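You operate a simulated robot arm through the tools that you are given. There is no shell and no other tool. Be economical: measure what you need, move in short steps, check, and stop when the job is done.

The job below is to be done with a simulated two-armed robot. You get a single attempt, and the scene is never put back.

## Task
Pick up the clear jug with one hand, pass it to the other hand and put it on the top of the hub bench. Take the rubber buffer from the top of the fitting bench and leave it on the top shelf of the timber rack. Put the blue blanking plug from the top of the fitting bench on the top of the grey parts trolley. Take the blue padlock and put it on the middle shelf of the grey parts trolley. Put the stud block from the rear of the trailer bed on the middle shelf of the grey parts trolley. Put the small brown carton that says "rivets" from the far edge of the trailer bed on the front of the trailer bed and the small brown carton marked "shims" on the top of the black cupboard. Lift the blue bin lid open. The order is free. Set down upright: clear jug, blue blanking plug, stud block, small brown carton.

The check looks at the end state, three seconds after you hand in, the way a careful person would. Anything else that was tipped, shoved, dropped, spilled or broken makes it a failure. Lids that push on must go on centred and level and be pressed home; caps that screw on are set level and turned clockwise until they are tight.

## Robot
Two 7-joint arms with two-finger parallel grippers on one trunk, on a base that drives. Base frame: it is fixed to the floor where the robot stands at the start and does not move with it; the origin is under the middle of the robot, x ahead of it, y to its left, z up. Lengths are in mm, angles in rad, forces in N, time in s.
The left shoulder is at the start at [60, 147, 418], the right one opposite. With the tool pointing down near the work surface each hand reaches from about 300 to 740 mm from the robot's upright axis, wherever it stands, measured 20 degrees to its own side. Places, roughly: blue bin lid [800, 1700, 600]; blue blanking plug (7x7x8 cm) [-6900, 4200, 900]; blue padlock (6x5x10 cm) [-4800, 4100, 700]; clear jug [500, 0, 500]; front of the trailer bed [-4700, 2100, 700]; middle shelf of the grey parts trolley [-7100, 1100, 500]; rubber buffer (10x6x6 cm) [-6900, 5100, 900]; small brown carton [-3000, 4500, 750]; stud block [-4750, 3750, 750]; top of the black cupboard [-1200, 4400, 900]; top of the grey parts trolley [-7100, 1100, 900]; top of the hub bench [-1100, -3100, 800]; top shelf of the timber rack [-7100, 6100, 1000]. Payload 3.43 kg a hand.
The TCP of each hand is the grasp point between the finger pads, 30 mm short of the fingertips. In the tool frame z runs along the fingers and y along their closing line. The gripper opens to 94 mm. The fingers are 28 mm wide and 10 mm thick; the gripper's body (50 by 96 mm) begins 55 mm behind the TCP.
Orientation is told as [roll, pitch, yaw] about the base's x, y, z axes, in that order, counted from this pose: with the fingers straight down and closing along the base's y, the tool's x points along the base's -x, its y along +y and its z along -z.

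## Interface
- The arms move only by the tool servo_tool. It takes "left_targets", "right_targets" or both (then of equal length, played together; a hand with none holds still); each is a list that holds one entry, the list of rows, each a list of 6 numbers: the shift along the tool's x, y, z in mm, then the turn, a rotation vector about the tool's x, y, z in rad. In form: [[[dx, dy, dz, wx, wy, wz], ...]]. A call has 1 to 20 rows; each row shifts and turns the commanded pose from where the row before left it, along the tool's axes as they then stand. "left_fingers" and "right_fingers" are, for a hand that has rows, the gripper command, from -1 (fully open) to 1 (shut), values between in proportion, set as the call begins (left out, the last holds). Rows are played at 5 a second. More than 50 mm and 0.15 rad between two rows, or a gripper value outside its range, and nothing of the call is played. Where a pose cannot be reached the arm comes as near as it can. A force on the tool above 40 N (or 10 N above the force at the start of the call, whichever is more), or a blocked arm, ends the call early, and 0.2 s more pass. Each finger travels about 72 mm/s and halts on what it meets, pressing with about 31 N; the grip force reading is that of the motor and also rises with nothing between the fingers. The clock runs only during rows and for 0.2 s after the last one: add rows that do not move to give the fingers time. It gives the time, the measured TCP pose, the force on the tool (base axes), the opening and the grip force at its end, in the units of the frame above (readings bear some noise), with the torque about the TCP (base axes, N m) and any sound that the robot's microphone picked up.
- Cameras (640 x 400 px; columns grow to the right, rows downward): "scene" is now at [50.9, -15.6, 1039.4]; the picture's right is [-0.21, -0.98, 0.00], its down [-0.67, 0.14, -0.72] and it looks along [0.71, -0.15, -0.69] (base axes); focal length 277 px, centre (320, 200). "left" rides on the left gripper at [76, -14, -103] in its tool frame; the picture's right is [0.18, 0.98, 0.00], its down [-0.75, 0.14, -0.64] and it looks along [-0.63, 0.12, 0.77] (tool axes); focal length 243 px, centre (320, 200). "right" rides on the right gripper at [76, 14, -103] in its tool frame; the picture's right is [-0.18, 0.98, 0.00], its down [-0.75, -0.14, -0.64] and it looks along [-0.63, -0.12, 0.77] (tool axes); focal length 243 px, centre (320, 200). There is no depth. A picture from a camera that has moved, and an enlarged one, comes with that camera's place and axes in the base frame and with its lens.
- camera(camera): a new picture of that camera. It takes no simulated time.
- raise_lower(by): slides the trunk up (or, below 0, down) by that many mm; the arms and the scene camera ride with it, the base frame stays. It gives what a move gives, with no picture.
- drive_base(legs): drives the robot by 1 to 6 legs, each [ahead, left, turn to the left] in mm, mm and rad, along the robot's own axes; the way and the turn of a leg run together, so that a leg with both is an arc; at most 1500 mm and 3.142 rad a leg. The arms and the cameras ride along, it lands a little off, and it stops where it bumps. It gives what a move gives.
- head_to(pan, tilt): turns the head with the scene camera to pan (to the left, within 1.501 rad either way) and tilt (down, from -0.506 to 1.204), counted from straight ahead of the robot. It gives what a move gives.
- enlarge(camera, box): a new picture of the part [left, top, right, bottom] of that camera's present view, enlarged. It takes no simulated time.
- close_job(): hands the job in; it is judged then, once.

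Go step by step. Nothing tells you exact positions but the pictures and the camera data: compare them with the known pose of the tool, close in by small moves and look again before you grip or let go. The budget is 483 turns and 238 pictures, counting those below and the enlarged ones. Unless the task says otherwise, let go and move clear before handing in.

The tools are called after ">>>" by a JSON object that holds its "method" and its "body". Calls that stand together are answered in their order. servo_tool: Moves the arms, as the interface text tells. Its arguments: {"type":"object","properties":{"left_targets":{"type":"array"},"left_fingers":{"type":"number"},"right_targets":{"type":"array"},"right_fingers":{"type":"number"}},"required":[]} The other tools are called the same way: raise_lower (by) slides the trunk up or down; drive_base (legs) drives the base; head_to (pan, tilt) turns the head that bears the scene camera; camera (camera) takes a picture; enlarge (camera, box) takes an enlarged picture of a part of a camera's view; close_job () hands the job in.

At the start:

```text
time_s: 0.0
left_position: [375.0, 72.3, 715.4]
left_tool_rot: [0.002, -0.001, 0.0]
left_ft_force: [0.1, 0.3, -0.9]
left_moment: [0.03, 0.0, -0.01]
left_grip_width: 93.7
left_gripper_force: 0.0
right_position: [426.4, -297.3, 686.2]
right_tool_rot: [0.0, 0.0, 0.001]
right_ft_force: [-1.4, -0.2, 0.9]
right_moment: [0.01, -0.01, 0.0]
right_grip_width: 94.1
right_gripper_force: 0.0
trunk travel left (down, up): [-125.0, 125.0]
robot x, y, heading: [1.9, 1.6, -0.0]
head pan, tilt: [-0.209, 0.761]
```

scene: 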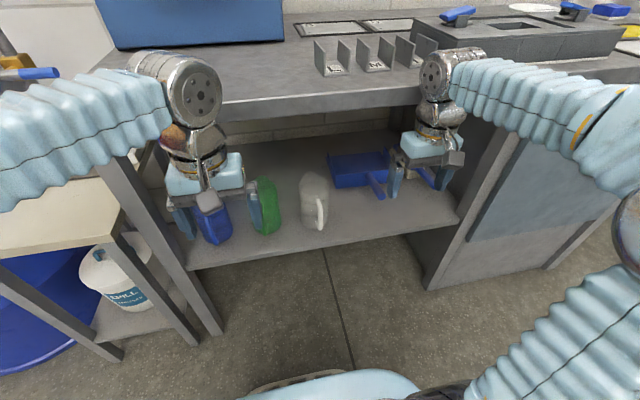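
right: 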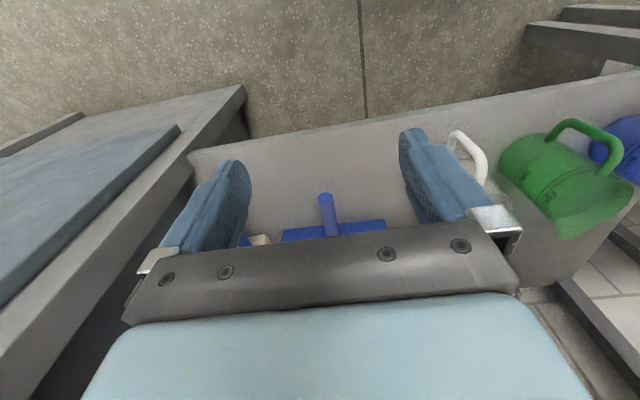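
left: 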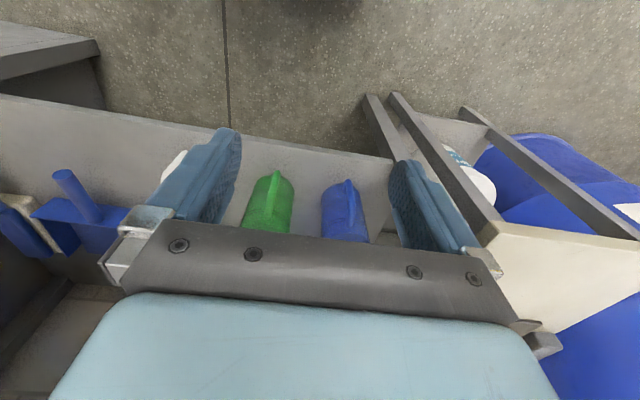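

I see a bench with a shelf under it holding a blue, a green and a clear jug. I'll take a closer look at the jug area before planning the grip.

>>> {"method": "enlarge", "body": {"camera": "scene", "box": [160, 120, 480, 320]}}

>>> {"method": "head_to", "body": {"pan": 1.0, "tilt": 0.3}}

>>> {"method": "camera", "body": {"camera": "scene"}}

```text
2.00 times, centred on (320, 220) of scene
camera zoom: at [50.9, -15.6, 1039.4], right [-0.21, -0.98, 0.0], down [-0.67, 0.14, -0.72], along [0.71, -0.15, -0.69], focal length 553 px, centre (320, 160)
```

zoom: 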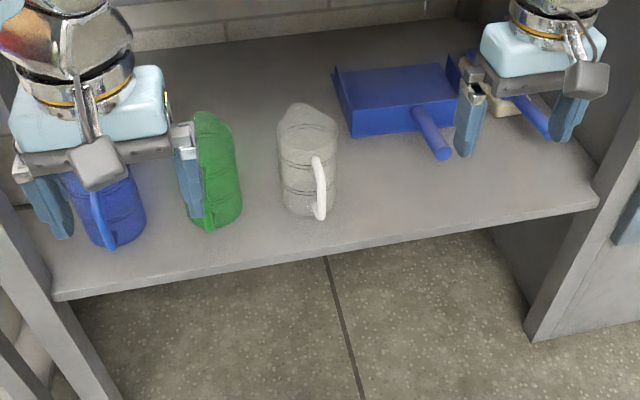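

```text
time_s: 1.4
left_position: [374.1, 71.6, 715.6]
left_tool_rot: [0.001, 0.0, -0.001]
left_ft_force: [-0.1, -0.8, 0.0]
left_moment: [-0.01, 0.02, 0.0]
left_grip_width: 94.2
left_gripper_force: 0.0
right_position: [426.0, -297.0, 685.7]
right_tool_rot: [0.001, 0.001, 0.001]
right_ft_force: [1.2, -0.8, -0.7]
right_moment: [-0.02, 0.01, 0.0]
right_grip_width: 94.1
right_gripper_force: 0.1
trunk travel left (down, up): [-125.0, 125.0]
robot x, y, heading: [-1.0, -1.2, 0.003]
head pan, tilt: [1.0, 0.3]
```

```text
233 pictures are left
camera scene: at [20.7, 80.1, 1080.5], right [0.84, -0.54, 0.0], down [-0.16, -0.25, -0.96], along [0.52, 0.8, -0.3], focal length 277 px, centre (320, 200)
```

scene: 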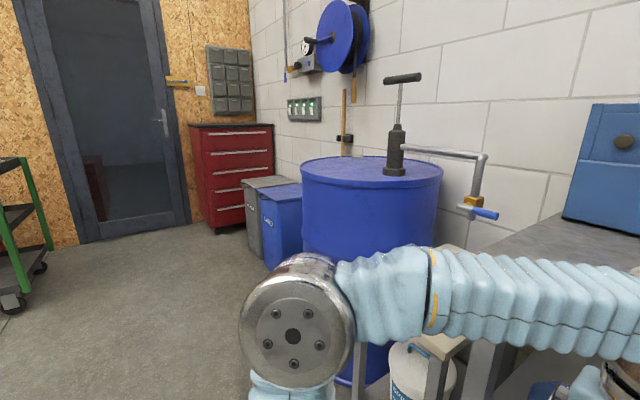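

The jug seems to stand on the under-shelf at roughly [590, -110], with its base near z 420 and its handle towards me. I'll tilt the right hand forward and bring it in front of the jug.

>>> {"method": "head_to", "body": {"pan": -0.05, "tilt": 0.8}}

>>> {"method": "servo_tool", "body": {"right_targets": [[[0, 31, 0, 0, -0.14, 0], [0, 31, 0, 0, -0.14, 0], [0, 31, 0, 0, -0.14, 0], [0, 31, 0, 0, -0.14, 0], [0, 31, 0, 0, -0.14, 0], [0, 31, 0, 0, -0.14, 0], [0, 0, 0, 0, 0, 0]]], "right_fingers": -1}}

>>> {"method": "camera", "body": {"camera": "scene"}}

>>> {"method": "camera", "body": {"camera": "right"}}

```text
time_s: 2.7
left_position: [373.5, 71.3, 715.1]
left_tool_rot: [0.001, 0.0, 0.0]
left_ft_force: [0.5, 0.4, 0.1]
left_moment: [0.01, 0.01, 0.0]
left_grip_width: 94.0
left_gripper_force: 0.0
right_position: [424.7, -296.8, 685.4]
right_tool_rot: [0.0, 0.0, 0.001]
right_ft_force: [0.1, 0.2, -0.4]
right_moment: [0.0, -0.01, -0.03]
right_grip_width: 94.0
right_gripper_force: 0.0
trunk travel left (down, up): [-125.0, 125.0]
robot x, y, heading: [0.4, -0.8, 0.001]
head pan, tilt: [-0.051, 0.799]
```

```text
time_s: 4.3
left_position: [374.4, 72.2, 716.4]
left_tool_rot: [0.001, -0.002, -0.001]
left_ft_force: [0.0, -0.7, 0.0]
left_moment: [0.02, 0.02, -0.03]
left_grip_width: 94.0
left_gripper_force: 0.1
right_position: [426.0, -110.3, 685.5]
right_tool_rot: [-0.002, -0.841, 0.002]
right_ft_force: [0.2, -0.2, -0.3]
right_moment: [0.02, -0.05, -0.03]
right_grip_width: 94.1
right_gripper_force: 0.1
trunk travel left (down, up): [-125.0, 125.0]
robot x, y, heading: [-2.2, -2.9, -0.0]
head pan, tilt: [-0.051, 0.799]
```

```text
232 pictures are left
camera scene: at [50.8, -2.5, 1036.2], right [-0.05, -1.0, 0.0], down [-0.72, 0.04, -0.7], along [0.7, -0.04, -0.72], focal length 277 px, centre (320, 200)
```

scene: 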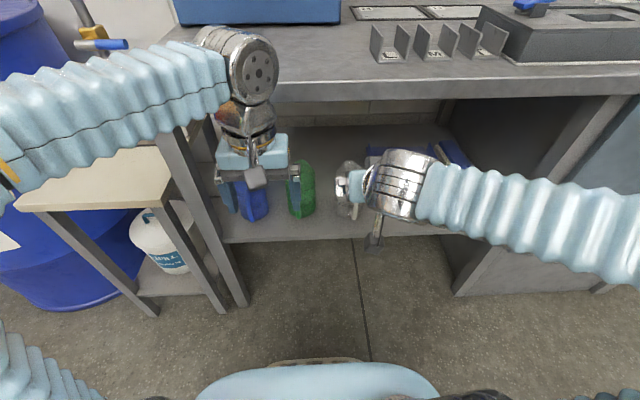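

```text
231 pictures are left
camera right: at [299.3, -98.5, 697.1], right [0.12, 0.98, 0.14], down [0.02, -0.14, 0.99], along [0.99, -0.12, -0.04], focal length 243 px, centre (320, 200)
```

right: 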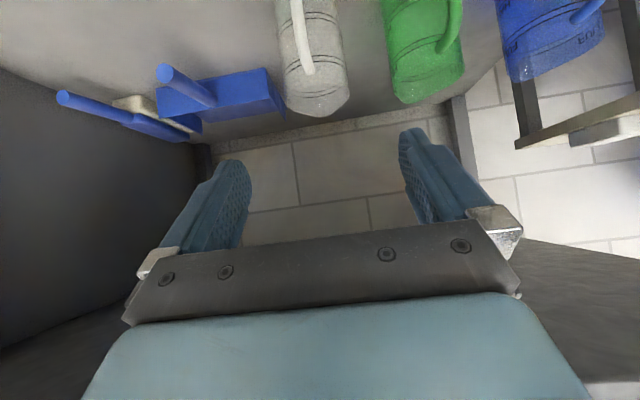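

The right hand is now in front of the jug, which I take to be centred near y -118. I'll tilt further towards horizontal and lower to grip height, still clear of the jug.

>>> {"method": "servo_tool", "body": {"right_targets": [[[0, 0, 0, 0, -0.127, 0], [0, 0, 0, 0, -0.127, 0], [0, 0, 0, 0, -0.127, 0], [36, -1.6, 13.4, 0, 0, 0], [36, -1.6, 13.4, 0, 0, 0], [36, -1.6, 13.4, 0, 0, 0], [36, -1.6, 13.4, 0, 0, 0], [36, -1.6, 13.4, 0, 0, 0], [0, 0, 0, 0, 0, 0]]]}}

>>> {"method": "camera", "body": {"camera": "right"}}

>>> {"method": "enlarge", "body": {"camera": "scene", "box": [240, 100, 480, 250]}}

```text
time_s: 6.3
left_position: [374.3, 72.7, 715.2]
left_tool_rot: [0.002, 0.002, 0.001]
left_ft_force: [0.1, -0.1, 0.5]
left_moment: [0.0, -0.03, 0.0]
left_grip_width: 94.0
left_gripper_force: 0.1
right_position: [485.8, -89.0, 523.1]
right_tool_rot: [0.003, -1.219, -0.002]
right_ft_force: [0.0, 0.5, 0.5]
right_moment: [-0.03, 0.02, 0.01]
right_grip_width: 94.0
right_gripper_force: 0.1
right hand out of reach, approached as far as the arm can: row 4, 5, 6, 7, 8
trunk travel left (down, up): [-125.0, 125.0]
robot x, y, heading: [-2.3, 0.9, -0.001]
head pan, tilt: [-0.051, 0.799]
```

```text
230 pictures are left
camera right: at [363.8, -76.4, 487.3], right [0.06, 0.98, 0.17], down [-0.34, -0.14, 0.93], along [0.94, -0.12, 0.33], focal length 243 px, centre (320, 200)
```

right: 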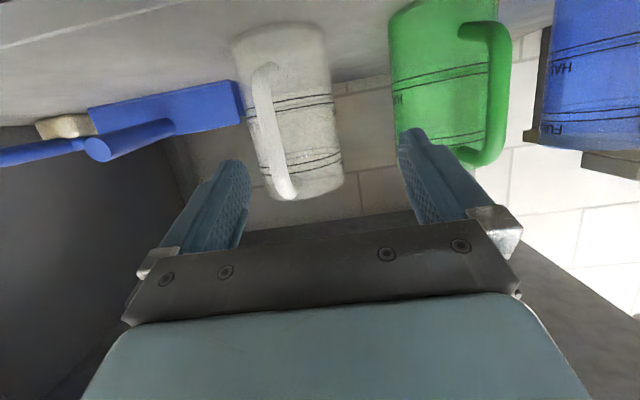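

```text
2.67 times, centred on (360, 175) of scene
camera zoom: at [50.8, -2.5, 1036.2], right [-0.05, -1.0, 0.0], down [-0.72, 0.04, -0.7], along [0.7, -0.04, -0.72], focal length 738 px, centre (213, 267)
```

zoom: 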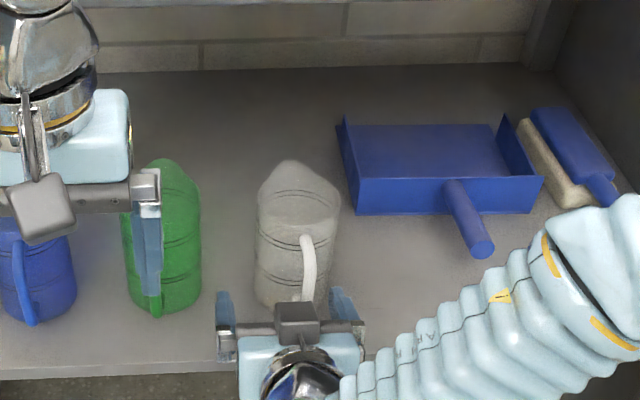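

The arm cannot get low enough so close to the body, so I'll back the base off. The jug also seems a bit wider than I assumed, so I'll measure it again from there.

>>> {"method": "drive_base", "body": {"legs": [[-150, 0, 0]]}}

>>> {"method": "enlarge", "body": {"camera": "right", "box": [200, 0, 440, 150]}}

>>> {"method": "enlarge", "body": {"camera": "scene", "box": [240, 60, 480, 210]}}

```text
time_s: 7.7
left_position: [225.7, 72.4, 714.9]
left_tool_rot: [-0.001, 0.0, -0.002]
left_ft_force: [-0.3, 0.2, -0.6]
left_moment: [0.02, 0.0, -0.01]
left_grip_width: 93.9
left_gripper_force: 0.0
right_position: [336.8, -89.0, 523.2]
right_tool_rot: [0.0, -1.219, 0.0]
right_ft_force: [-0.1, -0.1, -0.4]
right_moment: [0.0, -0.03, 0.0]
right_grip_width: 93.9
right_gripper_force: 0.0
trunk travel left (down, up): [-125.0, 125.0]
robot x, y, heading: [-152.2, 3.7, 0.003]
head pan, tilt: [-0.051, 0.799]
```

```text
2.67 times, centred on (320, 75) of right
camera zoom: at [215.5, -76.5, 487.6], right [0.06, 0.98, 0.17], down [-0.34, -0.14, 0.93], along [0.94, -0.12, 0.33], focal length 647 px, centre (320, 533)
```

zoom: 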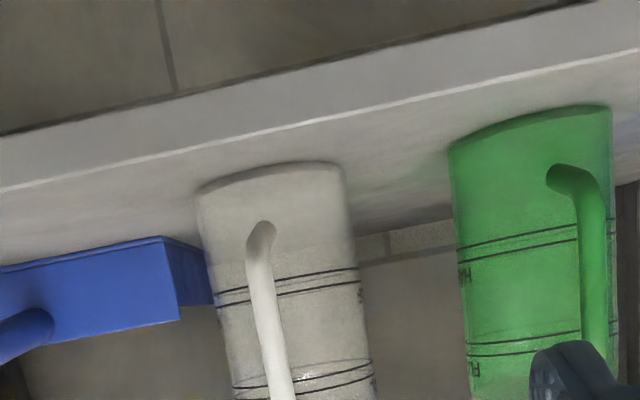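

```text
2.67 times, centred on (360, 135) of scene
camera zoom: at [-97.4, -2.5, 1036.2], right [-0.05, -1.0, 0.0], down [-0.72, 0.04, -0.7], along [0.7, -0.04, -0.72], focal length 738 px, centre (213, 373)
```

zoom: 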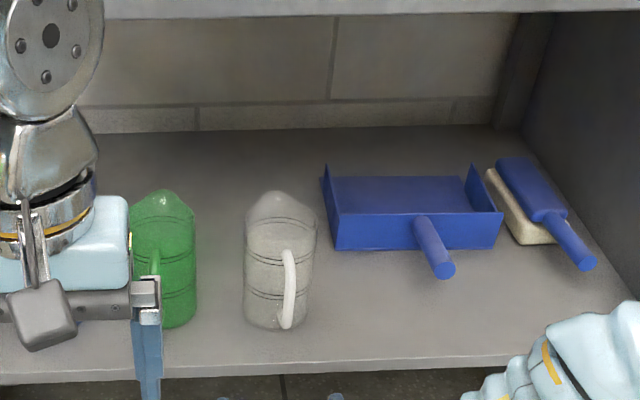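

Triangulating again puts the jug's base front at x≈575, its centre near [617, -118] and its base at z≈420, with a diameter of about 84 mm. I'll bring the hand to a closer pre-grasp pose and check alignment.

>>> {"method": "servo_tool", "body": {"right_targets": [[[-2, -7, 34, 0, 0, 0], [-2, -7, 34, 0, 0, 0], [-2, -7, 34, 0, 0, 0], [-2, -7, 34, 0, 0, 0], [0, 0, 0, 0, 0, 0]]]}}

>>> {"method": "camera", "body": {"camera": "right"}}

>>> {"method": "enlarge", "body": {"camera": "scene", "box": [240, 60, 480, 210]}}

```text
time_s: 8.9
left_position: [227.0, 72.3, 714.3]
left_tool_rot: [0.0, -0.001, 0.0]
left_ft_force: [0.1, -0.4, 0.5]
left_moment: [-0.02, -0.02, 0.01]
left_grip_width: 94.0
left_gripper_force: 0.0
right_position: [469.0, -118.0, 484.9]
right_tool_rot: [-0.001, -1.22, -0.001]
right_ft_force: [-0.2, 0.3, -0.9]
right_moment: [0.0, -0.02, 0.0]
right_grip_width: 93.9
right_gripper_force: 0.1
trunk travel left (down, up): [-125.0, 125.0]
robot x, y, heading: [-152.4, -2.6, 0.004]
head pan, tilt: [-0.051, 0.799]
```

```text
226 pictures are left
camera right: at [347.0, -104.4, 448.3], right [0.06, 0.98, 0.17], down [-0.34, -0.14, 0.93], along [0.94, -0.12, 0.33], focal length 243 px, centre (320, 200)
```

right: 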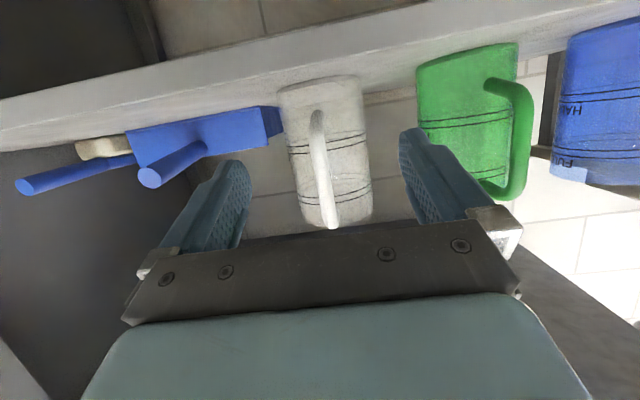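

```text
2.67 times, centred on (360, 135) of scene
camera zoom: at [-97.5, -2.5, 1036.2], right [-0.05, -1.0, 0.0], down [-0.72, 0.04, -0.7], along [0.7, -0.04, -0.72], focal length 738 px, centre (213, 373)
```

zoom: 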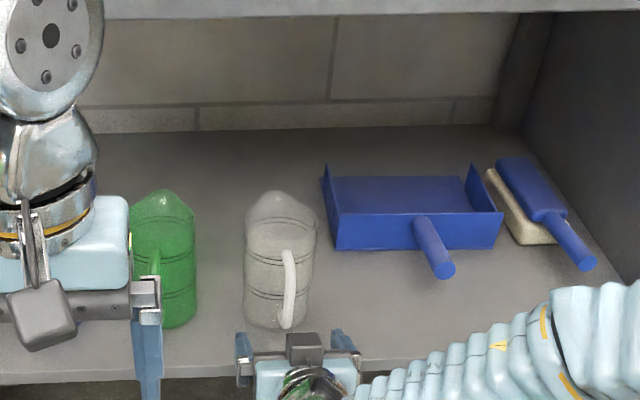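

Both views now agree on y≈-119.5 for the jug. I'll set the tilt to 1.35 and advance until the fingertips just reach the jug, then look.

>>> {"method": "servo_tool", "body": {"right_targets": [[[0, -1.5, 0, 0, -0.13, 0], [-17, 0, 24, 0, 0, 0], [-17, 0, 24, 0, 0, 0], [0, 0, 20, 0, 0, 0], [0, 0, 0, 0, 0, 0]]]}}

>>> {"method": "camera", "body": {"camera": "right"}}

>>> {"method": "enlarge", "body": {"camera": "scene", "box": [280, 90, 440, 190]}}

```text
time_s: 10.1
left_position: [226.6, 72.2, 716.4]
left_tool_rot: [-0.001, -0.001, 0.001]
left_ft_force: [0.0, 0.6, 0.2]
left_moment: [-0.02, -0.02, -0.03]
left_grip_width: 93.8
left_gripper_force: 0.0
right_position: [540.5, -119.4, 503.6]
right_tool_rot: [-0.003, -1.352, 0.001]
right_ft_force: [-0.1, -0.9, -0.5]
right_moment: [0.0, 0.01, 0.03]
right_grip_width: 94.2
right_gripper_force: 0.1
trunk travel left (down, up): [-125.0, 125.0]
robot x, y, heading: [-149.5, 1.6, 0.004]
head pan, tilt: [-0.051, 0.799]
```

```text
224 pictures are left
camera right: at [425.7, -106.2, 451.9], right [0.04, 0.98, 0.18], down [-0.46, -0.14, 0.88], along [0.89, -0.12, 0.45], focal length 243 px, centre (320, 200)
```

right: 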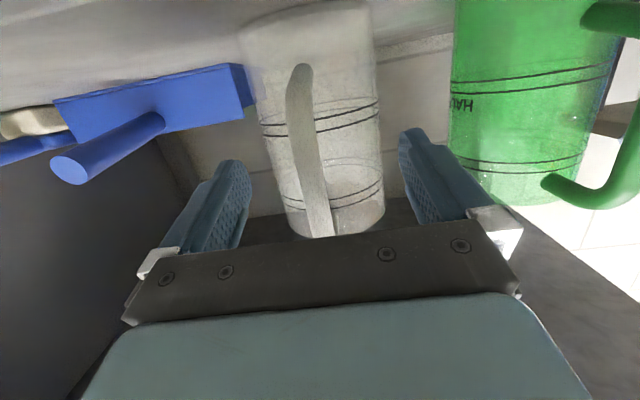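

```text
4.00 times, centred on (360, 140) of scene
camera zoom: at [-97.4, -2.5, 1036.2], right [-0.05, -1.0, 0.0], down [-0.72, 0.04, -0.7], along [0.7, -0.04, -0.72], focal length 1106 px, centre (160, 440)
```

zoom: 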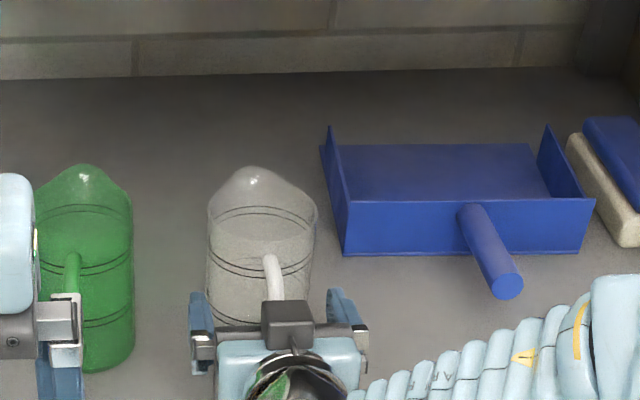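

The body grip leaves the palm too close to the handle, so I'll take the jug by its handle, which sits at y≈-122, x≈553 between the fingers. I'll centre on it and close.

>>> {"method": "servo_tool", "body": {"right_targets": [[[-12.8, -3, 2.3, 0, 0, 0], [0, 0, 0, 0, 0, 0]]]}}

>>> {"method": "servo_tool", "body": {"right_targets": [[[0, 0, 0, 0, 0, 0], [0, 0, 0, 0, 0, 0], [0, 0, 0, 0, 0, 0], [0, 0, 0, 0, 0, 0], [0, 0, 0, 0, 0, 0]]], "right_fingers": 1}}

>>> {"method": "camera", "body": {"camera": "right"}}

>>> {"method": "enlarge", "body": {"camera": "scene", "box": [280, 90, 440, 190]}}

```text
time_s: 10.7
left_position: [226.4, 72.5, 714.7]
left_tool_rot: [0.0, 0.001, -0.001]
left_ft_force: [-0.4, 0.3, 0.3]
left_moment: [0.02, -0.02, -0.01]
left_grip_width: 93.9
left_gripper_force: 0.0
right_position: [547.0, -123.2, 514.2]
right_tool_rot: [0.002, -1.351, -0.001]
right_ft_force: [0.3, 0.4, -0.3]
right_moment: [0.0, 0.01, -0.03]
right_grip_width: 94.2
right_gripper_force: 0.0
trunk travel left (down, up): [-125.0, 125.0]
robot x, y, heading: [-145.1, 0.2, 0.002]
head pan, tilt: [-0.051, 0.799]
```

```text
time_s: 11.9
left_position: [225.8, 73.3, 715.1]
left_tool_rot: [-0.001, 0.001, 0.0]
left_ft_force: [0.2, 0.3, 0.0]
left_moment: [-0.01, 0.0, 0.02]
left_grip_width: 94.1
left_gripper_force: 0.3
right_position: [546.7, -121.0, 514.8]
right_tool_rot: [0.0, -1.351, -0.002]
right_ft_force: [-0.1, -0.1, -0.4]
right_moment: [0.01, -0.01, 0.01]
right_grip_width: 15.3
right_gripper_force: 30.9
trunk travel left (down, up): [-125.0, 125.0]
robot x, y, heading: [-146.3, -1.8, 0.001]
head pan, tilt: [-0.051, 0.799]
```

```text
222 pictures are left
camera right: at [430.7, -109.1, 463.6], right [0.04, 0.98, 0.18], down [-0.46, -0.14, 0.88], along [0.89, -0.12, 0.45], focal length 243 px, centre (320, 200)
```

right: 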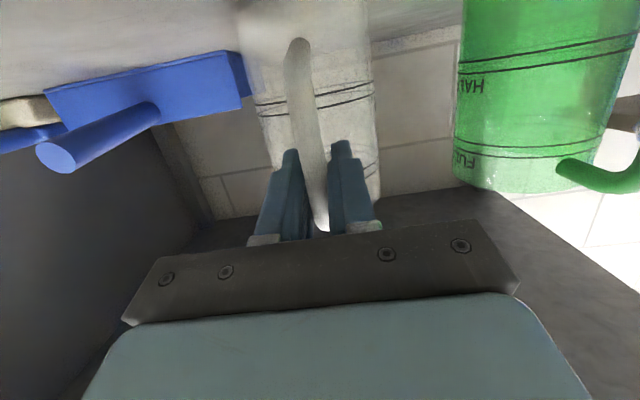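

```text
4.00 times, centred on (360, 140) of scene
camera zoom: at [-97.4, -2.5, 1036.2], right [-0.05, -1.0, 0.0], down [-0.72, 0.04, -0.7], along [0.7, -0.04, -0.72], focal length 1106 px, centre (160, 440)
```

zoom: 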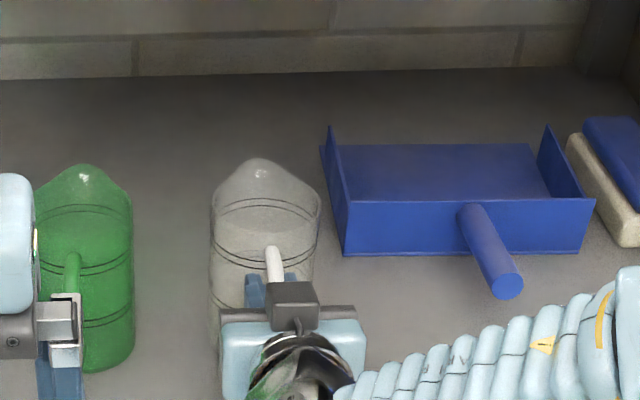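

The handle is gripped at 15 mm width. I'll lift slightly and check the load.

>>> {"method": "servo_tool", "body": {"right_targets": [[[-6, 0, -1.3, 0, 0, 0], [-6, 0, -1.3, 0, 0, 0], [-12, 0, -2.7, 0, 0, 0], [0, 0, 0, 0, 0, 0], [0, 0, 0, 0, 0, 0]]]}}

>>> {"method": "camera", "body": {"camera": "right"}}

>>> {"method": "enlarge", "body": {"camera": "scene", "box": [280, 90, 440, 190]}}

```text
time_s: 13.1
left_position: [226.4, 72.0, 715.3]
left_tool_rot: [0.001, -0.001, 0.001]
left_ft_force: [-0.1, -0.3, -0.1]
left_moment: [0.03, -0.01, -0.04]
left_grip_width: 94.1
left_gripper_force: 0.1
right_position: [546.5, -122.6, 539.9]
right_tool_rot: [-0.001, -1.352, -0.001]
right_ft_force: [-0.2, 0.5, -1.0]
right_moment: [-0.01, 0.03, 0.02]
right_grip_width: 15.3
right_gripper_force: 30.7
trunk travel left (down, up): [-125.0, 125.0]
robot x, y, heading: [-146.3, 0.1, -0.003]
head pan, tilt: [-0.051, 0.799]
```

```text
220 pictures are left
camera right: at [430.7, -109.1, 487.9], right [0.04, 0.98, 0.18], down [-0.46, -0.14, 0.88], along [0.89, -0.12, 0.45], focal length 243 px, centre (320, 200)
```

right: 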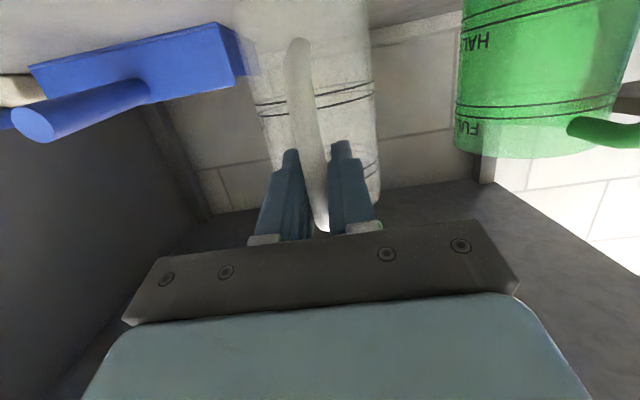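

```text
4.00 times, centred on (360, 140) of scene
camera zoom: at [-97.4, -2.5, 1036.2], right [-0.05, -1.0, 0.0], down [-0.72, 0.04, -0.7], along [0.7, -0.04, -0.72], focal length 1106 px, centre (160, 440)
```

zoom: 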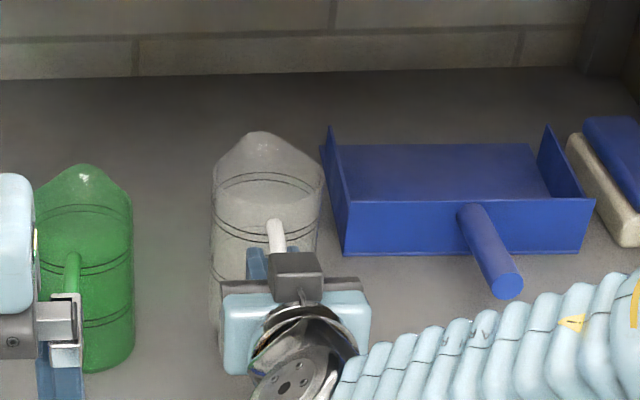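

The jug is light, about 1 N, and lifts cleanly off the shelf. I'll lift a bit more, drive back out of the bench and then look.

>>> {"method": "servo_tool", "body": {"right_targets": [[[-19.5, 0, -4.4, 0, 0, 0], [-19.5, 0, -4.4, 0, 0, 0], [0, 0, 0, 0, 0, 0]]]}}

>>> {"method": "drive_base", "body": {"legs": [[-350, 0, 0]]}}

>>> {"method": "camera", "body": {"camera": "scene"}}

```text
time_s: 13.9
left_position: [227.3, 72.0, 715.9]
left_tool_rot: [-0.001, 0.001, -0.001]
left_ft_force: [-0.3, -0.1, 0.4]
left_moment: [-0.03, -0.02, -0.01]
left_grip_width: 94.0
left_gripper_force: 0.0
right_position: [547.5, -122.6, 580.7]
right_tool_rot: [0.0, -1.351, 0.0]
right_ft_force: [0.2, 0.9, -1.9]
right_moment: [0.0, 0.04, -0.02]
right_grip_width: 15.6
right_gripper_force: 30.9
trunk travel left (down, up): [-125.0, 125.0]
robot x, y, heading: [-150.1, 2.2, -0.002]
head pan, tilt: [-0.051, 0.799]
```

```text
time_s: 16.1
left_position: [-121.4, 71.7, 715.6]
left_tool_rot: [0.0, -0.001, 0.002]
left_ft_force: [-0.6, 0.5, -0.6]
left_moment: [-0.04, 0.01, -0.02]
left_grip_width: 93.8
left_gripper_force: 0.1
right_position: [200.1, -121.9, 579.6]
right_tool_rot: [0.0, -1.351, 0.002]
right_ft_force: [0.0, -0.7, 0.0]
right_moment: [-0.02, 0.04, -0.02]
right_grip_width: 15.4
right_gripper_force: 30.6
trunk travel left (down, up): [-125.0, 125.0]
robot x, y, heading: [-493.7, -2.3, -0.0]
head pan, tilt: [-0.051, 0.799]
```

```text
218 pictures are left
camera scene: at [-444.5, -2.6, 1036.2], right [-0.05, -1.0, 0.0], down [-0.72, 0.03, -0.7], along [0.7, -0.03, -0.72], focal length 277 px, centre (320, 200)
```

scene: 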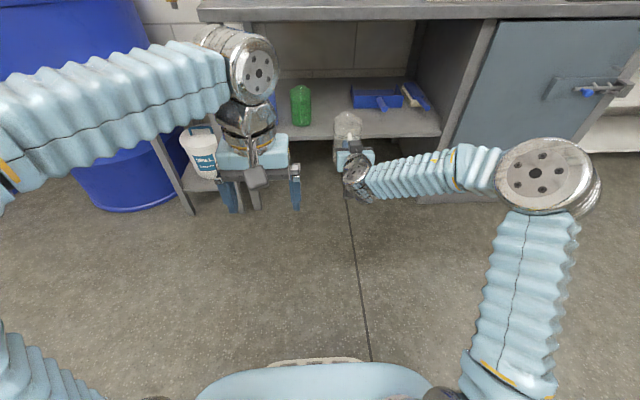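

The jug is clear of the bench. I'll bring the right hand closer and towards the middle, ready for the handover.

>>> {"method": "servo_tool", "body": {"right_targets": [[[1.1, 22, -28, 0, 0, 0], [1.1, 22, -28, 0, 0, 0], [1.1, 22, -28, 0, 0, 0], [1.1, 22, -28, 0, 0, 0], [0, 0, 0, 0, 0, 0]]]}}

>>> {"method": "enlarge", "body": {"camera": "scene", "box": [220, 80, 460, 230]}}

>>> {"method": "camera", "body": {"camera": "left"}}

```text
time_s: 17.3
left_position: [-121.0, 73.2, 715.6]
left_tool_rot: [0.001, 0.0, 0.001]
left_ft_force: [0.1, 1.0, 1.0]
left_moment: [-0.02, 0.0, 0.01]
left_grip_width: 94.0
left_gripper_force: 0.1
right_position: [90.0, -33.2, 599.1]
right_tool_rot: [-0.001, -1.35, 0.002]
right_ft_force: [-0.5, -0.2, -0.5]
right_moment: [0.01, 0.08, -0.01]
right_grip_width: 15.2
right_gripper_force: 31.1
trunk travel left (down, up): [-125.0, 125.0]
robot x, y, heading: [-494.8, 1.8, 0.003]
head pan, tilt: [-0.051, 0.799]
```

```text
2.67 times, centred on (340, 155) of scene
camera zoom: at [-444.5, -2.6, 1036.2], right [-0.05, -1.0, 0.0], down [-0.72, 0.03, -0.7], along [0.7, -0.03, -0.72], focal length 738 px, centre (267, 320)
```

zoom: 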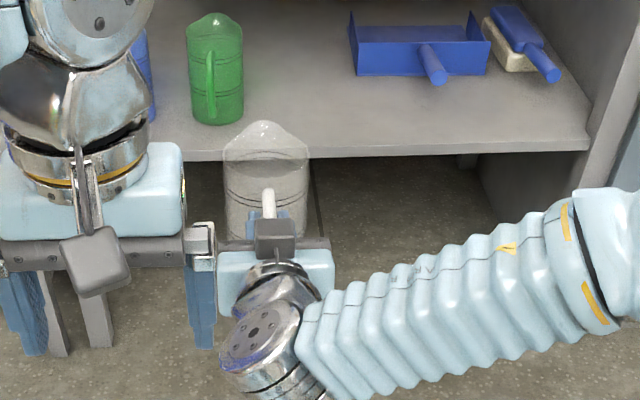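

```text
216 pictures are left
camera left: at [-198.0, 58.2, 817.7], right [-0.19, 0.98, 0.0], down [0.75, 0.14, 0.64], along [0.63, 0.12, -0.77], focal length 243 px, centre (320, 200)
```

left: 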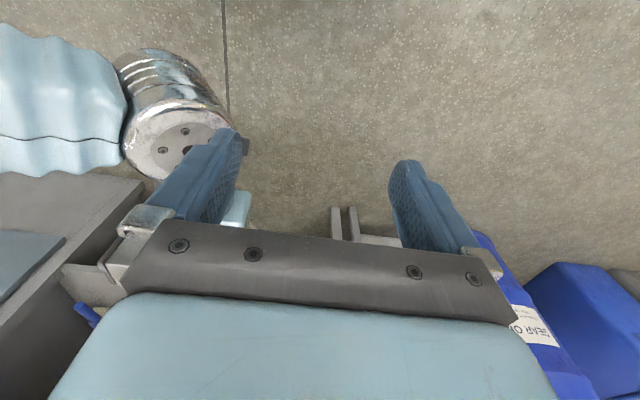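

I'll move the left hand above the jug's left wall (one finger will go inside, one outside) while staying high.

>>> {"method": "servo_tool", "body": {"left_targets": [[[0, 0, -38, 0, 0, 0], [-40, -9, 0, 0, 0, 0], [-40, -9, 0, 0, 0, 0], [-40, -9, 0, 0, 0, 0], [-40, -9, 0, 0, 0, 0], [-40, -9, 0, 0, 0, 0], [-40, -9, 0, 0, 0, 0], [-41, -8, 0, 0, 0, 0], [0, 0, 0, 0, 0, 0]]], "left_fingers": -1}}

>>> {"method": "camera", "body": {"camera": "left"}}

>>> {"method": "camera", "body": {"camera": "scene"}}

```text
time_s: 19.3
left_position: [82.6, 33.3, 740.6]
left_tool_rot: [0.0, -0.002, 0.002]
left_ft_force: [-0.1, 0.3, -0.2]
left_moment: [0.01, 0.02, -0.01]
left_grip_width: 94.1
left_gripper_force: 0.1
left hand out of reach, approached as far as the arm can: row 6, 7, 8
right_position: [90.7, -33.6, 598.9]
right_tool_rot: [0.001, -1.348, 0.002]
right_ft_force: [-0.4, 0.3, -1.3]
right_moment: [0.01, 0.01, 0.02]
right_grip_width: 15.5
right_gripper_force: 31.6
trunk travel left (down, up): [-125.0, 125.0]
robot x, y, heading: [-495.7, 0.7, 0.001]
head pan, tilt: [-0.051, 0.799]
```

```text
215 pictures are left
camera left: at [6.5, 18.6, 843.2], right [-0.19, 0.98, 0.0], down [0.75, 0.14, 0.64], along [0.63, 0.12, -0.77], focal length 243 px, centre (320, 200)
```

left: 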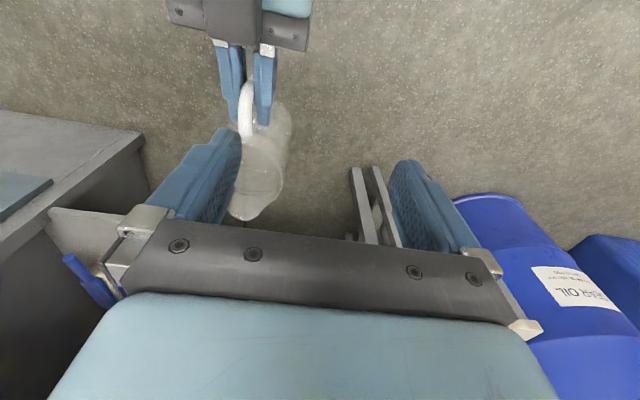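

```text
214 pictures are left
camera scene: at [-444.5, -2.6, 1036.2], right [-0.05, -1.0, 0.0], down [-0.72, 0.03, -0.7], along [0.7, -0.03, -0.72], focal length 277 px, centre (320, 200)
```

scene: 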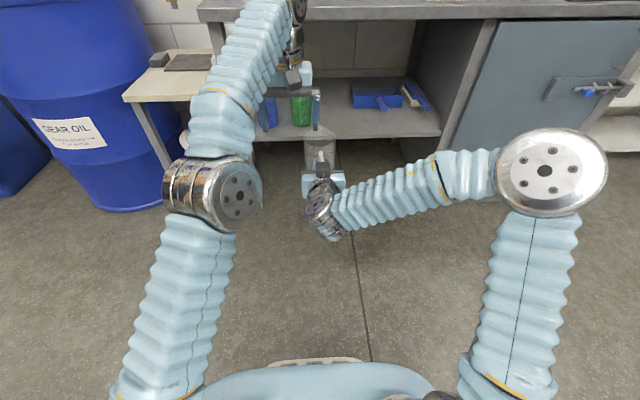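

The left arm is at its limit at that height; lower is easier. I'll lower the right hand with the jug and shift it to the left.

>>> {"method": "servo_tool", "body": {"right_targets": [[[30.6, 12.5, 0.5, 0, 0, 0], [30.6, 12.5, 0.5, 0, 0, 0], [30.6, 12.5, 0.5, 0, 0, 0], [30.6, 12.5, 0.5, 0, 0, 0], [0, 0, 0, 0, 0, 0]]]}}

>>> {"method": "servo_tool", "body": {"left_targets": [[[0, 0, 30, 0, 0, 0], [0, 0, 30, 0, 0, 0], [0, 0, 30, 0, 0, 0], [0, 0, 0, 0, 0, 0]]]}}

>>> {"method": "camera", "body": {"camera": "left"}}

```text
time_s: 20.5
left_position: [84.1, 33.3, 740.3]
left_tool_rot: [0.001, -0.002, 0.001]
left_ft_force: [0.5, -1.1, -0.1]
left_moment: [0.0, -0.01, 0.01]
left_grip_width: 93.7
left_gripper_force: 0.1
right_position: [63.9, 17.0, 479.4]
right_tool_rot: [0.001, -1.351, 0.0]
right_ft_force: [0.9, 0.7, -0.5]
right_moment: [0.01, 0.06, -0.03]
right_grip_width: 15.5
right_gripper_force: 31.7
trunk travel left (down, up): [-125.0, 125.0]
robot x, y, heading: [-495.9, -4.4, 0.003]
head pan, tilt: [-0.051, 0.799]
```

```text
time_s: 21.5
left_position: [82.9, 34.3, 652.2]
left_tool_rot: [0.001, 0.0, 0.002]
left_ft_force: [-0.7, 0.3, 0.1]
left_moment: [0.0, 0.0, -0.02]
left_grip_width: 93.9
left_gripper_force: 0.0
right_position: [64.6, 16.9, 481.6]
right_tool_rot: [-0.001, -1.35, 0.002]
right_ft_force: [-0.1, -0.3, -1.0]
right_moment: [-0.01, 0.07, 0.04]
right_grip_width: 15.5
right_gripper_force: 31.1
trunk travel left (down, up): [-125.0, 125.0]
robot x, y, heading: [-494.2, -1.7, -0.0]
head pan, tilt: [-0.051, 0.799]
```

```text
213 pictures are left
camera left: at [6.1, 19.1, 754.6], right [-0.19, 0.98, 0.0], down [0.75, 0.14, 0.64], along [0.63, 0.12, -0.77], focal length 243 px, centre (320, 200)
```

left: 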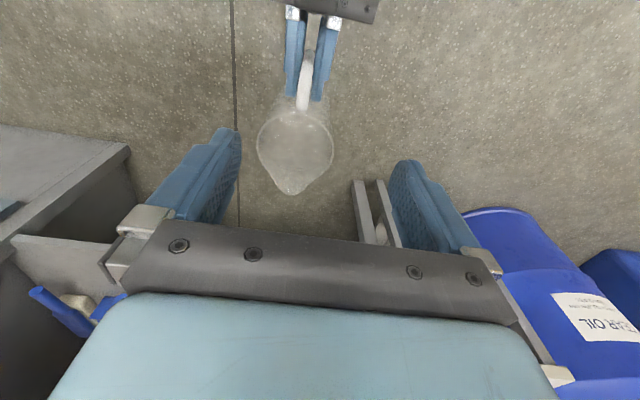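

The jug rim is centred near [131, 17]. I'll move the left hand over its left wall and go down until just above the rim.

>>> {"method": "servo_tool", "body": {"left_targets": [[[-25, 12.5, 0, 0, 0, 0], [-24, 12.5, 0, 0, 0, 0], [0, 0, 30, 0, 0, 0], [0, 0, 30, 0, 0, 0], [0, 0, 30, 0, 0, 0], [0, 0, 0, 0, 0, 0]]]}}

>>> {"method": "camera", "body": {"camera": "left"}}

>>> {"method": "enlarge", "body": {"camera": "scene", "box": [220, 80, 460, 230]}}

```text
time_s: 22.9
left_position: [129.8, 57.5, 562.9]
left_tool_rot: [-0.002, 0.002, 0.002]
left_ft_force: [-0.7, 0.8, 0.1]
left_moment: [-0.02, -0.04, -0.02]
left_grip_width: 94.0
left_gripper_force: 0.1
right_position: [65.2, 16.8, 481.2]
right_tool_rot: [-0.001, -1.348, 0.001]
right_ft_force: [0.4, 0.6, -1.2]
right_moment: [-0.01, 0.07, -0.02]
right_grip_width: 15.2
right_gripper_force: 31.0
trunk travel left (down, up): [-125.0, 125.0]
robot x, y, heading: [-497.0, 2.0, -0.004]
head pan, tilt: [-0.051, 0.799]
```

```text
212 pictures are left
camera left: at [54.4, 42.8, 664.1], right [-0.19, 0.98, 0.0], down [0.75, 0.14, 0.64], along [0.63, 0.12, -0.77], focal length 243 px, centre (320, 200)
```

left: 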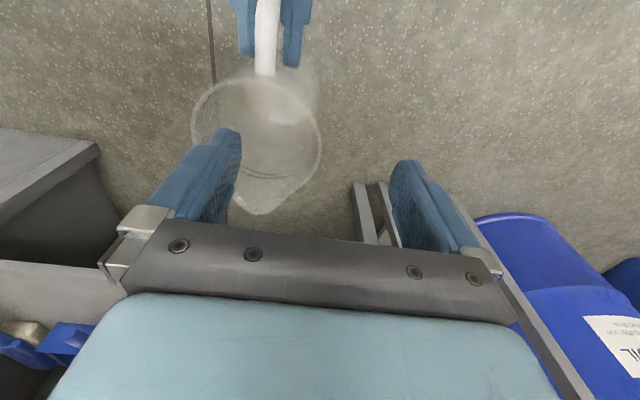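

```text
2.67 times, centred on (340, 155) of scene
camera zoom: at [-444.5, -2.6, 1036.2], right [-0.05, -1.0, 0.0], down [-0.72, 0.03, -0.7], along [0.7, -0.03, -0.72], focal length 738 px, centre (267, 320)
```

zoom: 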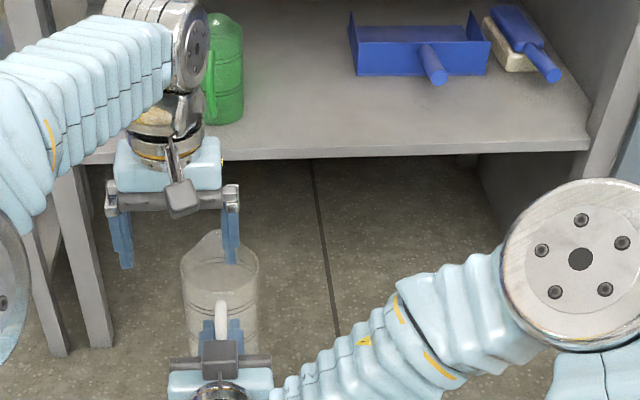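

The fingers straddle the jug's left wall. I'll go down 45 mm and close gently.

>>> {"method": "servo_tool", "body": {"left_targets": [[[0, 0, 15, 0, 0, 0], [0, 0, 15, 0, 0, 0], [0, 0, 15, 0, 0, 0], [0, 0, 0, 0, 0, 0]]]}}

>>> {"method": "camera", "body": {"camera": "left"}}

>>> {"method": "enlarge", "body": {"camera": "scene", "box": [220, 80, 460, 230]}}

```text
time_s: 23.9
left_position: [131.4, 57.6, 517.0]
left_tool_rot: [0.001, -0.001, 0.002]
left_ft_force: [0.2, -0.5, 0.2]
left_moment: [-0.01, -0.01, -0.03]
left_grip_width: 94.2
left_gripper_force: 0.1
right_position: [64.6, 16.5, 480.3]
right_tool_rot: [0.0, -1.348, 0.0]
right_ft_force: [0.1, 1.1, -1.1]
right_moment: [0.0, 0.05, -0.01]
right_grip_width: 15.3
right_gripper_force: 30.8
trunk travel left (down, up): [-125.0, 125.0]
robot x, y, heading: [-496.5, -1.6, 0.005]
head pan, tilt: [-0.051, 0.799]
```

```text
210 pictures are left
camera left: at [54.1, 43.4, 619.2], right [-0.19, 0.98, 0.0], down [0.75, 0.14, 0.64], along [0.63, 0.12, -0.77], focal length 243 px, centre (320, 200)
```

left: 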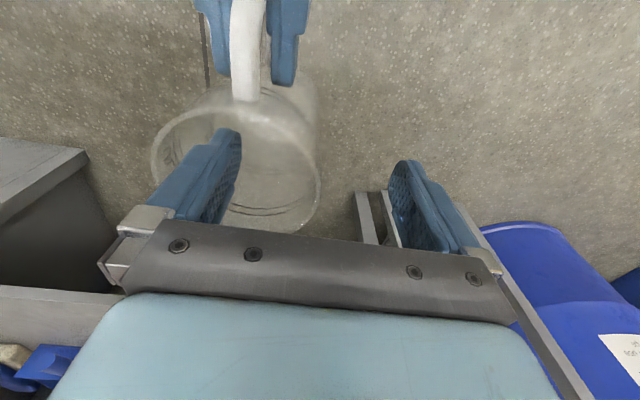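

```text
2.67 times, centred on (340, 155) of scene
camera zoom: at [-444.5, -2.6, 1036.2], right [-0.05, -1.0, 0.0], down [-0.72, 0.03, -0.7], along [0.7, -0.03, -0.72], focal length 738 px, centre (267, 320)
```

zoom: 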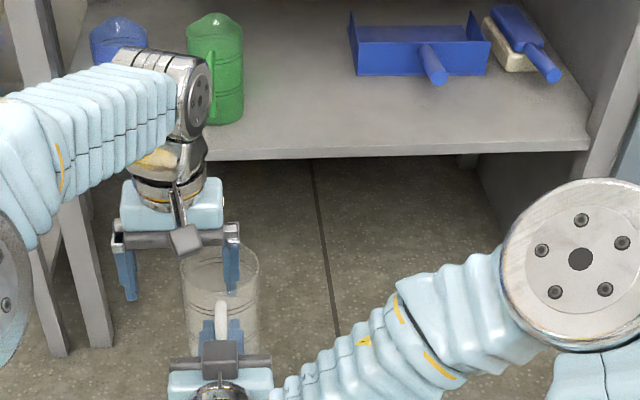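

The inner finger is inside the jug and the wall lies right at the TCP. I'll close the left hand.

>>> {"method": "servo_tool", "body": {"left_targets": [[[0, 0, 0, 0, 0, 0], [0, 0, 0, 0, 0, 0], [0, 0, 0, 0, 0, 0], [0, 0, 0, 0, 0, 0], [0, 0, 0, 0, 0, 0]]], "left_fingers": 1}}

>>> {"method": "camera", "body": {"camera": "left"}}

```text
time_s: 25.1
left_position: [130.8, 57.3, 518.0]
left_tool_rot: [-0.002, 0.001, 0.001]
left_ft_force: [2.3, -12.7, -1.0]
left_moment: [-0.15, 0.05, 0.84]
left_grip_width: 10.4
left_gripper_force: 31.0
right_position: [64.7, 17.3, 480.9]
right_tool_rot: [0.004, -1.349, -0.001]
right_ft_force: [-3.6, 12.1, 0.9]
right_moment: [-0.25, -0.2, 0.11]
right_grip_width: 15.5
right_gripper_force: 31.6
trunk travel left (down, up): [-125.0, 125.0]
robot x, y, heading: [-494.2, -1.0, -0.001]
head pan, tilt: [-0.051, 0.799]
```

```text
208 pictures are left
camera left: at [54.0, 42.5, 619.5], right [-0.19, 0.98, 0.0], down [0.75, 0.14, 0.64], along [0.63, 0.12, -0.77], focal length 243 px, centre (320, 200)
```

left: 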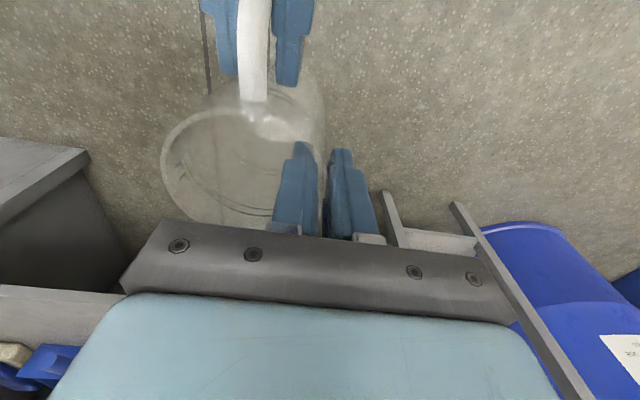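

The left hand holds the wall firmly. I'll open the right hand and withdraw it straight back.

>>> {"method": "servo_tool", "body": {"right_targets": [[[0, 0, 0, 0, 0, 0], [0, 0, 0, 0, 0, 0], [0, 0, 0, 0, 0, 0], [0, 0, -20, 0, 0, 0], [0, 0, -30, 0, 0, 0], [0, -20, -20, 0, 0, 0], [0, -30, 0, 0, 0, 0]]], "right_fingers": -1}}

>>> {"method": "camera", "body": {"camera": "left"}}

>>> {"method": "enlarge", "body": {"camera": "scene", "box": [220, 80, 460, 230]}}

```text
time_s: 26.7
left_position: [131.0, 58.5, 517.0]
left_tool_rot: [-0.001, -0.002, 0.002]
left_ft_force: [-0.7, 0.4, 0.0]
left_moment: [0.02, 0.01, 0.0]
left_grip_width: 7.6
left_gripper_force: 30.9
right_position: [-4.2, -33.7, 496.0]
right_tool_rot: [0.001, -1.35, 0.001]
right_ft_force: [0.5, 0.7, -0.7]
right_moment: [0.02, 0.01, 0.0]
right_grip_width: 93.9
right_gripper_force: 0.0
trunk travel left (down, up): [-125.0, 125.0]
robot x, y, heading: [-496.2, -2.0, 0.004]
head pan, tilt: [-0.051, 0.799]
```

```text
207 pictures are left
camera left: at [54.1, 43.7, 619.3], right [-0.19, 0.98, 0.0], down [0.75, 0.14, 0.64], along [0.63, 0.12, -0.77], focal length 243 px, centre (320, 200)
```

left: 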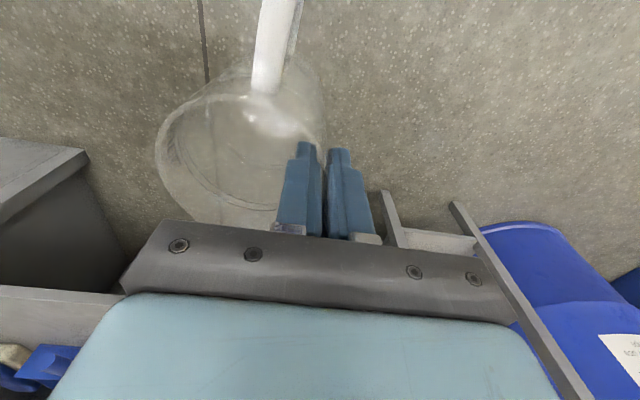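

```text
2.67 times, centred on (340, 155) of scene
camera zoom: at [-444.5, -2.4, 1036.2], right [-0.05, -1.0, 0.0], down [-0.72, 0.03, -0.7], along [0.7, -0.03, -0.72], focal length 738 px, centre (267, 320)
```

zoom: 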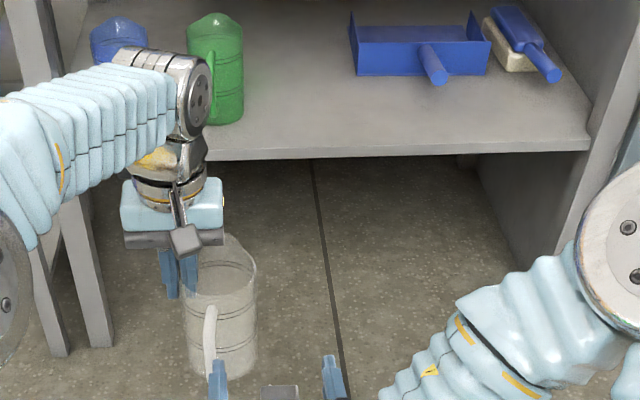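

The left hand holds the jug. I'll return the right hand to pointing down at its side, and look around towards the hub bench.

>>> {"method": "servo_tool", "body": {"right_targets": [[[0, -25, 0, 0, 0.15, 0], [0, -25, 0, 0, 0.15, 0], [0, -25, 0, 0, 0.15, 0], [0, -25, 0, 0, 0.15, 0], [0, -25, 0, 0, 0.15, 0], [0, -25, 0, 0, 0.15, 0], [0, -25, 0, 0, 0.15, 0], [0, -25, 0, 0, 0.15, 0], [0, 0, 0, 0, 0.15, 0], [40, 0, -40, 0, 0, 0]]]}}

>>> {"method": "head_to", "body": {"pan": -1.4, "tilt": 0.25}}

>>> {"method": "camera", "body": {"camera": "scene"}}

```text
refused: row 10 steps farther than a row can; nothing moved
```

```text
time_s: 28.2
left_position: [130.5, 57.9, 516.5]
left_tool_rot: [0.002, 0.001, 0.002]
left_ft_force: [0.5, -0.9, -0.5]
left_moment: [0.05, -0.01, 0.0]
left_grip_width: 7.2
left_gripper_force: 30.8
right_position: [-2.6, -33.7, 496.5]
right_tool_rot: [-0.001, -1.35, 0.001]
right_ft_force: [0.4, -0.1, 0.0]
right_moment: [0.0, -0.02, 0.02]
right_grip_width: 94.2
right_gripper_force: 0.1
trunk travel left (down, up): [-125.0, 125.0]
robot x, y, heading: [-497.5, -1.7, 0.003]
head pan, tilt: [-1.4, 0.25]
```

```text
205 pictures are left
camera scene: at [-508.9, -90.7, 1085.3], right [-0.98, -0.17, 0.0], down [-0.04, 0.24, -0.97], along [0.17, -0.95, -0.25], focal length 277 px, centre (320, 200)
```

scene: 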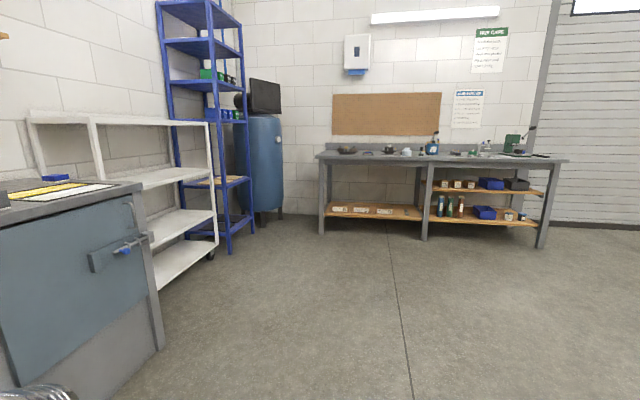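

The hub bench is the grey table at the far wall; its front edge is near y≈-2930. I'll stow the right arm, raise the jug a little, and turn and drive towards it.

>>> {"method": "servo_tool", "body": {"right_targets": [[[0, -25, 0, 0, 0.14, 0], [0, -25, 0, 0, 0.14, 0], [0, -25, 0, 0, 0.14, 0], [0, -25, 0, 0, 0.14, 0], [0, -25, 0, 0, 0.14, 0], [0, -25, 0, 0, 0.14, 0], [0, -25, 0, 0, 0.14, 0], [0, -25, 0, 0, 0.14, 0], [0, 0, 0, 0, 0.115, 0], [0, 0, 0, 0, 0.115, 0], [30, 0, -30, 0, 0, 0], [30, 0, -30, 0, 0, 0]]], "left_targets": [[[0, 0, -20, 0, 0, 0], [0, 0, -20, 0, 0, 0], [0, 0, -20, 0, 0, 0], [0, 0, -20, 0, 0, 0], [0, 0, -20, 0, 0, 0], [20, 0, -20, 0, 0, 0], [20, 0, -20, 0, 0, 0], [20, 0, -20, 0, 0, 0], [20, 0, 0, 0, 0, 0], [20, 0, 0, 0, 0, 0], [20, 0, 0, 0, 0, 0], [0, 0, 0, 0, 0, 0]]]}}

>>> {"method": "drive_base", "body": {"legs": [[0, 0, -1.571], [1200, -300, 0]]}}

>>> {"method": "head_to", "body": {"pan": 0, "tilt": 0.3}}

>>> {"method": "camera", "body": {"camera": "scene"}}

```text
time_s: 30.8
left_position: [11.3, 58.1, 676.3]
left_tool_rot: [-0.001, 0.002, 0.003]
left_ft_force: [0.7, -0.3, -1.5]
left_moment: [0.03, 0.04, -0.01]
left_grip_width: 7.3
left_gripper_force: 31.2
right_position: [-64.0, -232.0, 555.2]
right_tool_rot: [-0.002, 0.001, 0.001]
right_ft_force: [0.2, -0.3, -0.5]
right_moment: [-0.01, 0.01, 0.03]
right_grip_width: 94.1
right_gripper_force: 0.0
trunk travel left (down, up): [-125.0, 125.0]
robot x, y, heading: [-494.9, 0.6, -0.002]
head pan, tilt: [-1.4, 0.25]
```

```text
time_s: 40.9
left_position: [-722.8, -1712.0, 675.8]
left_tool_rot: [-0.001, -0.002, -1.557]
left_ft_force: [-0.4, 0.4, -1.4]
left_moment: [0.0, -0.01, 0.0]
left_grip_width: 7.6
left_gripper_force: 31.2
right_position: [-1014.3, -1641.0, 553.8]
right_tool_rot: [0.001, 0.0, -1.559]
right_ft_force: [1.4, 0.0, -0.1]
right_moment: [-0.01, -0.01, 0.0]
right_grip_width: 94.3
right_gripper_force: 0.0
trunk travel left (down, up): [-125.0, 125.0]
robot x, y, heading: [-786.3, -1203.5, -1.55]
head pan, tilt: [-1.4, 0.25]
```

```text
time_s: 42.5
left_position: [-723.9, -1711.6, 675.6]
left_tool_rot: [0.001, 0.0, -1.557]
left_ft_force: [0.4, -0.2, -0.2]
left_moment: [-0.01, -0.02, 0.0]
left_grip_width: 7.6
left_gripper_force: 30.9
right_position: [-1013.9, -1641.3, 553.6]
right_tool_rot: [0.0, -0.001, -1.559]
right_ft_force: [0.5, 0.0, 0.5]
right_moment: [0.01, 0.0, 0.02]
right_grip_width: 93.9
right_gripper_force: 0.1
trunk travel left (down, up): [-125.0, 125.0]
robot x, y, heading: [-784.5, -1209.7, -1.557]
head pan, tilt: [0.0, 0.3]
```

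```text
204 pictures are left
camera scene: at [-786.1, -1267.9, 1080.6], right [-1.0, -0.01, 0.0], down [0.0, 0.3, -0.96], along [0.01, -0.96, -0.3], focal length 277 px, centre (320, 200)
```

scene: 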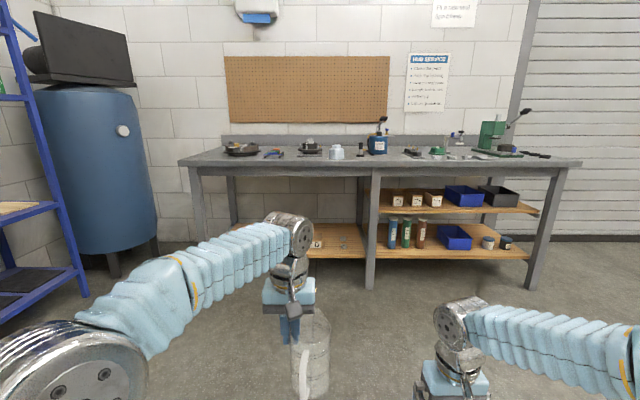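

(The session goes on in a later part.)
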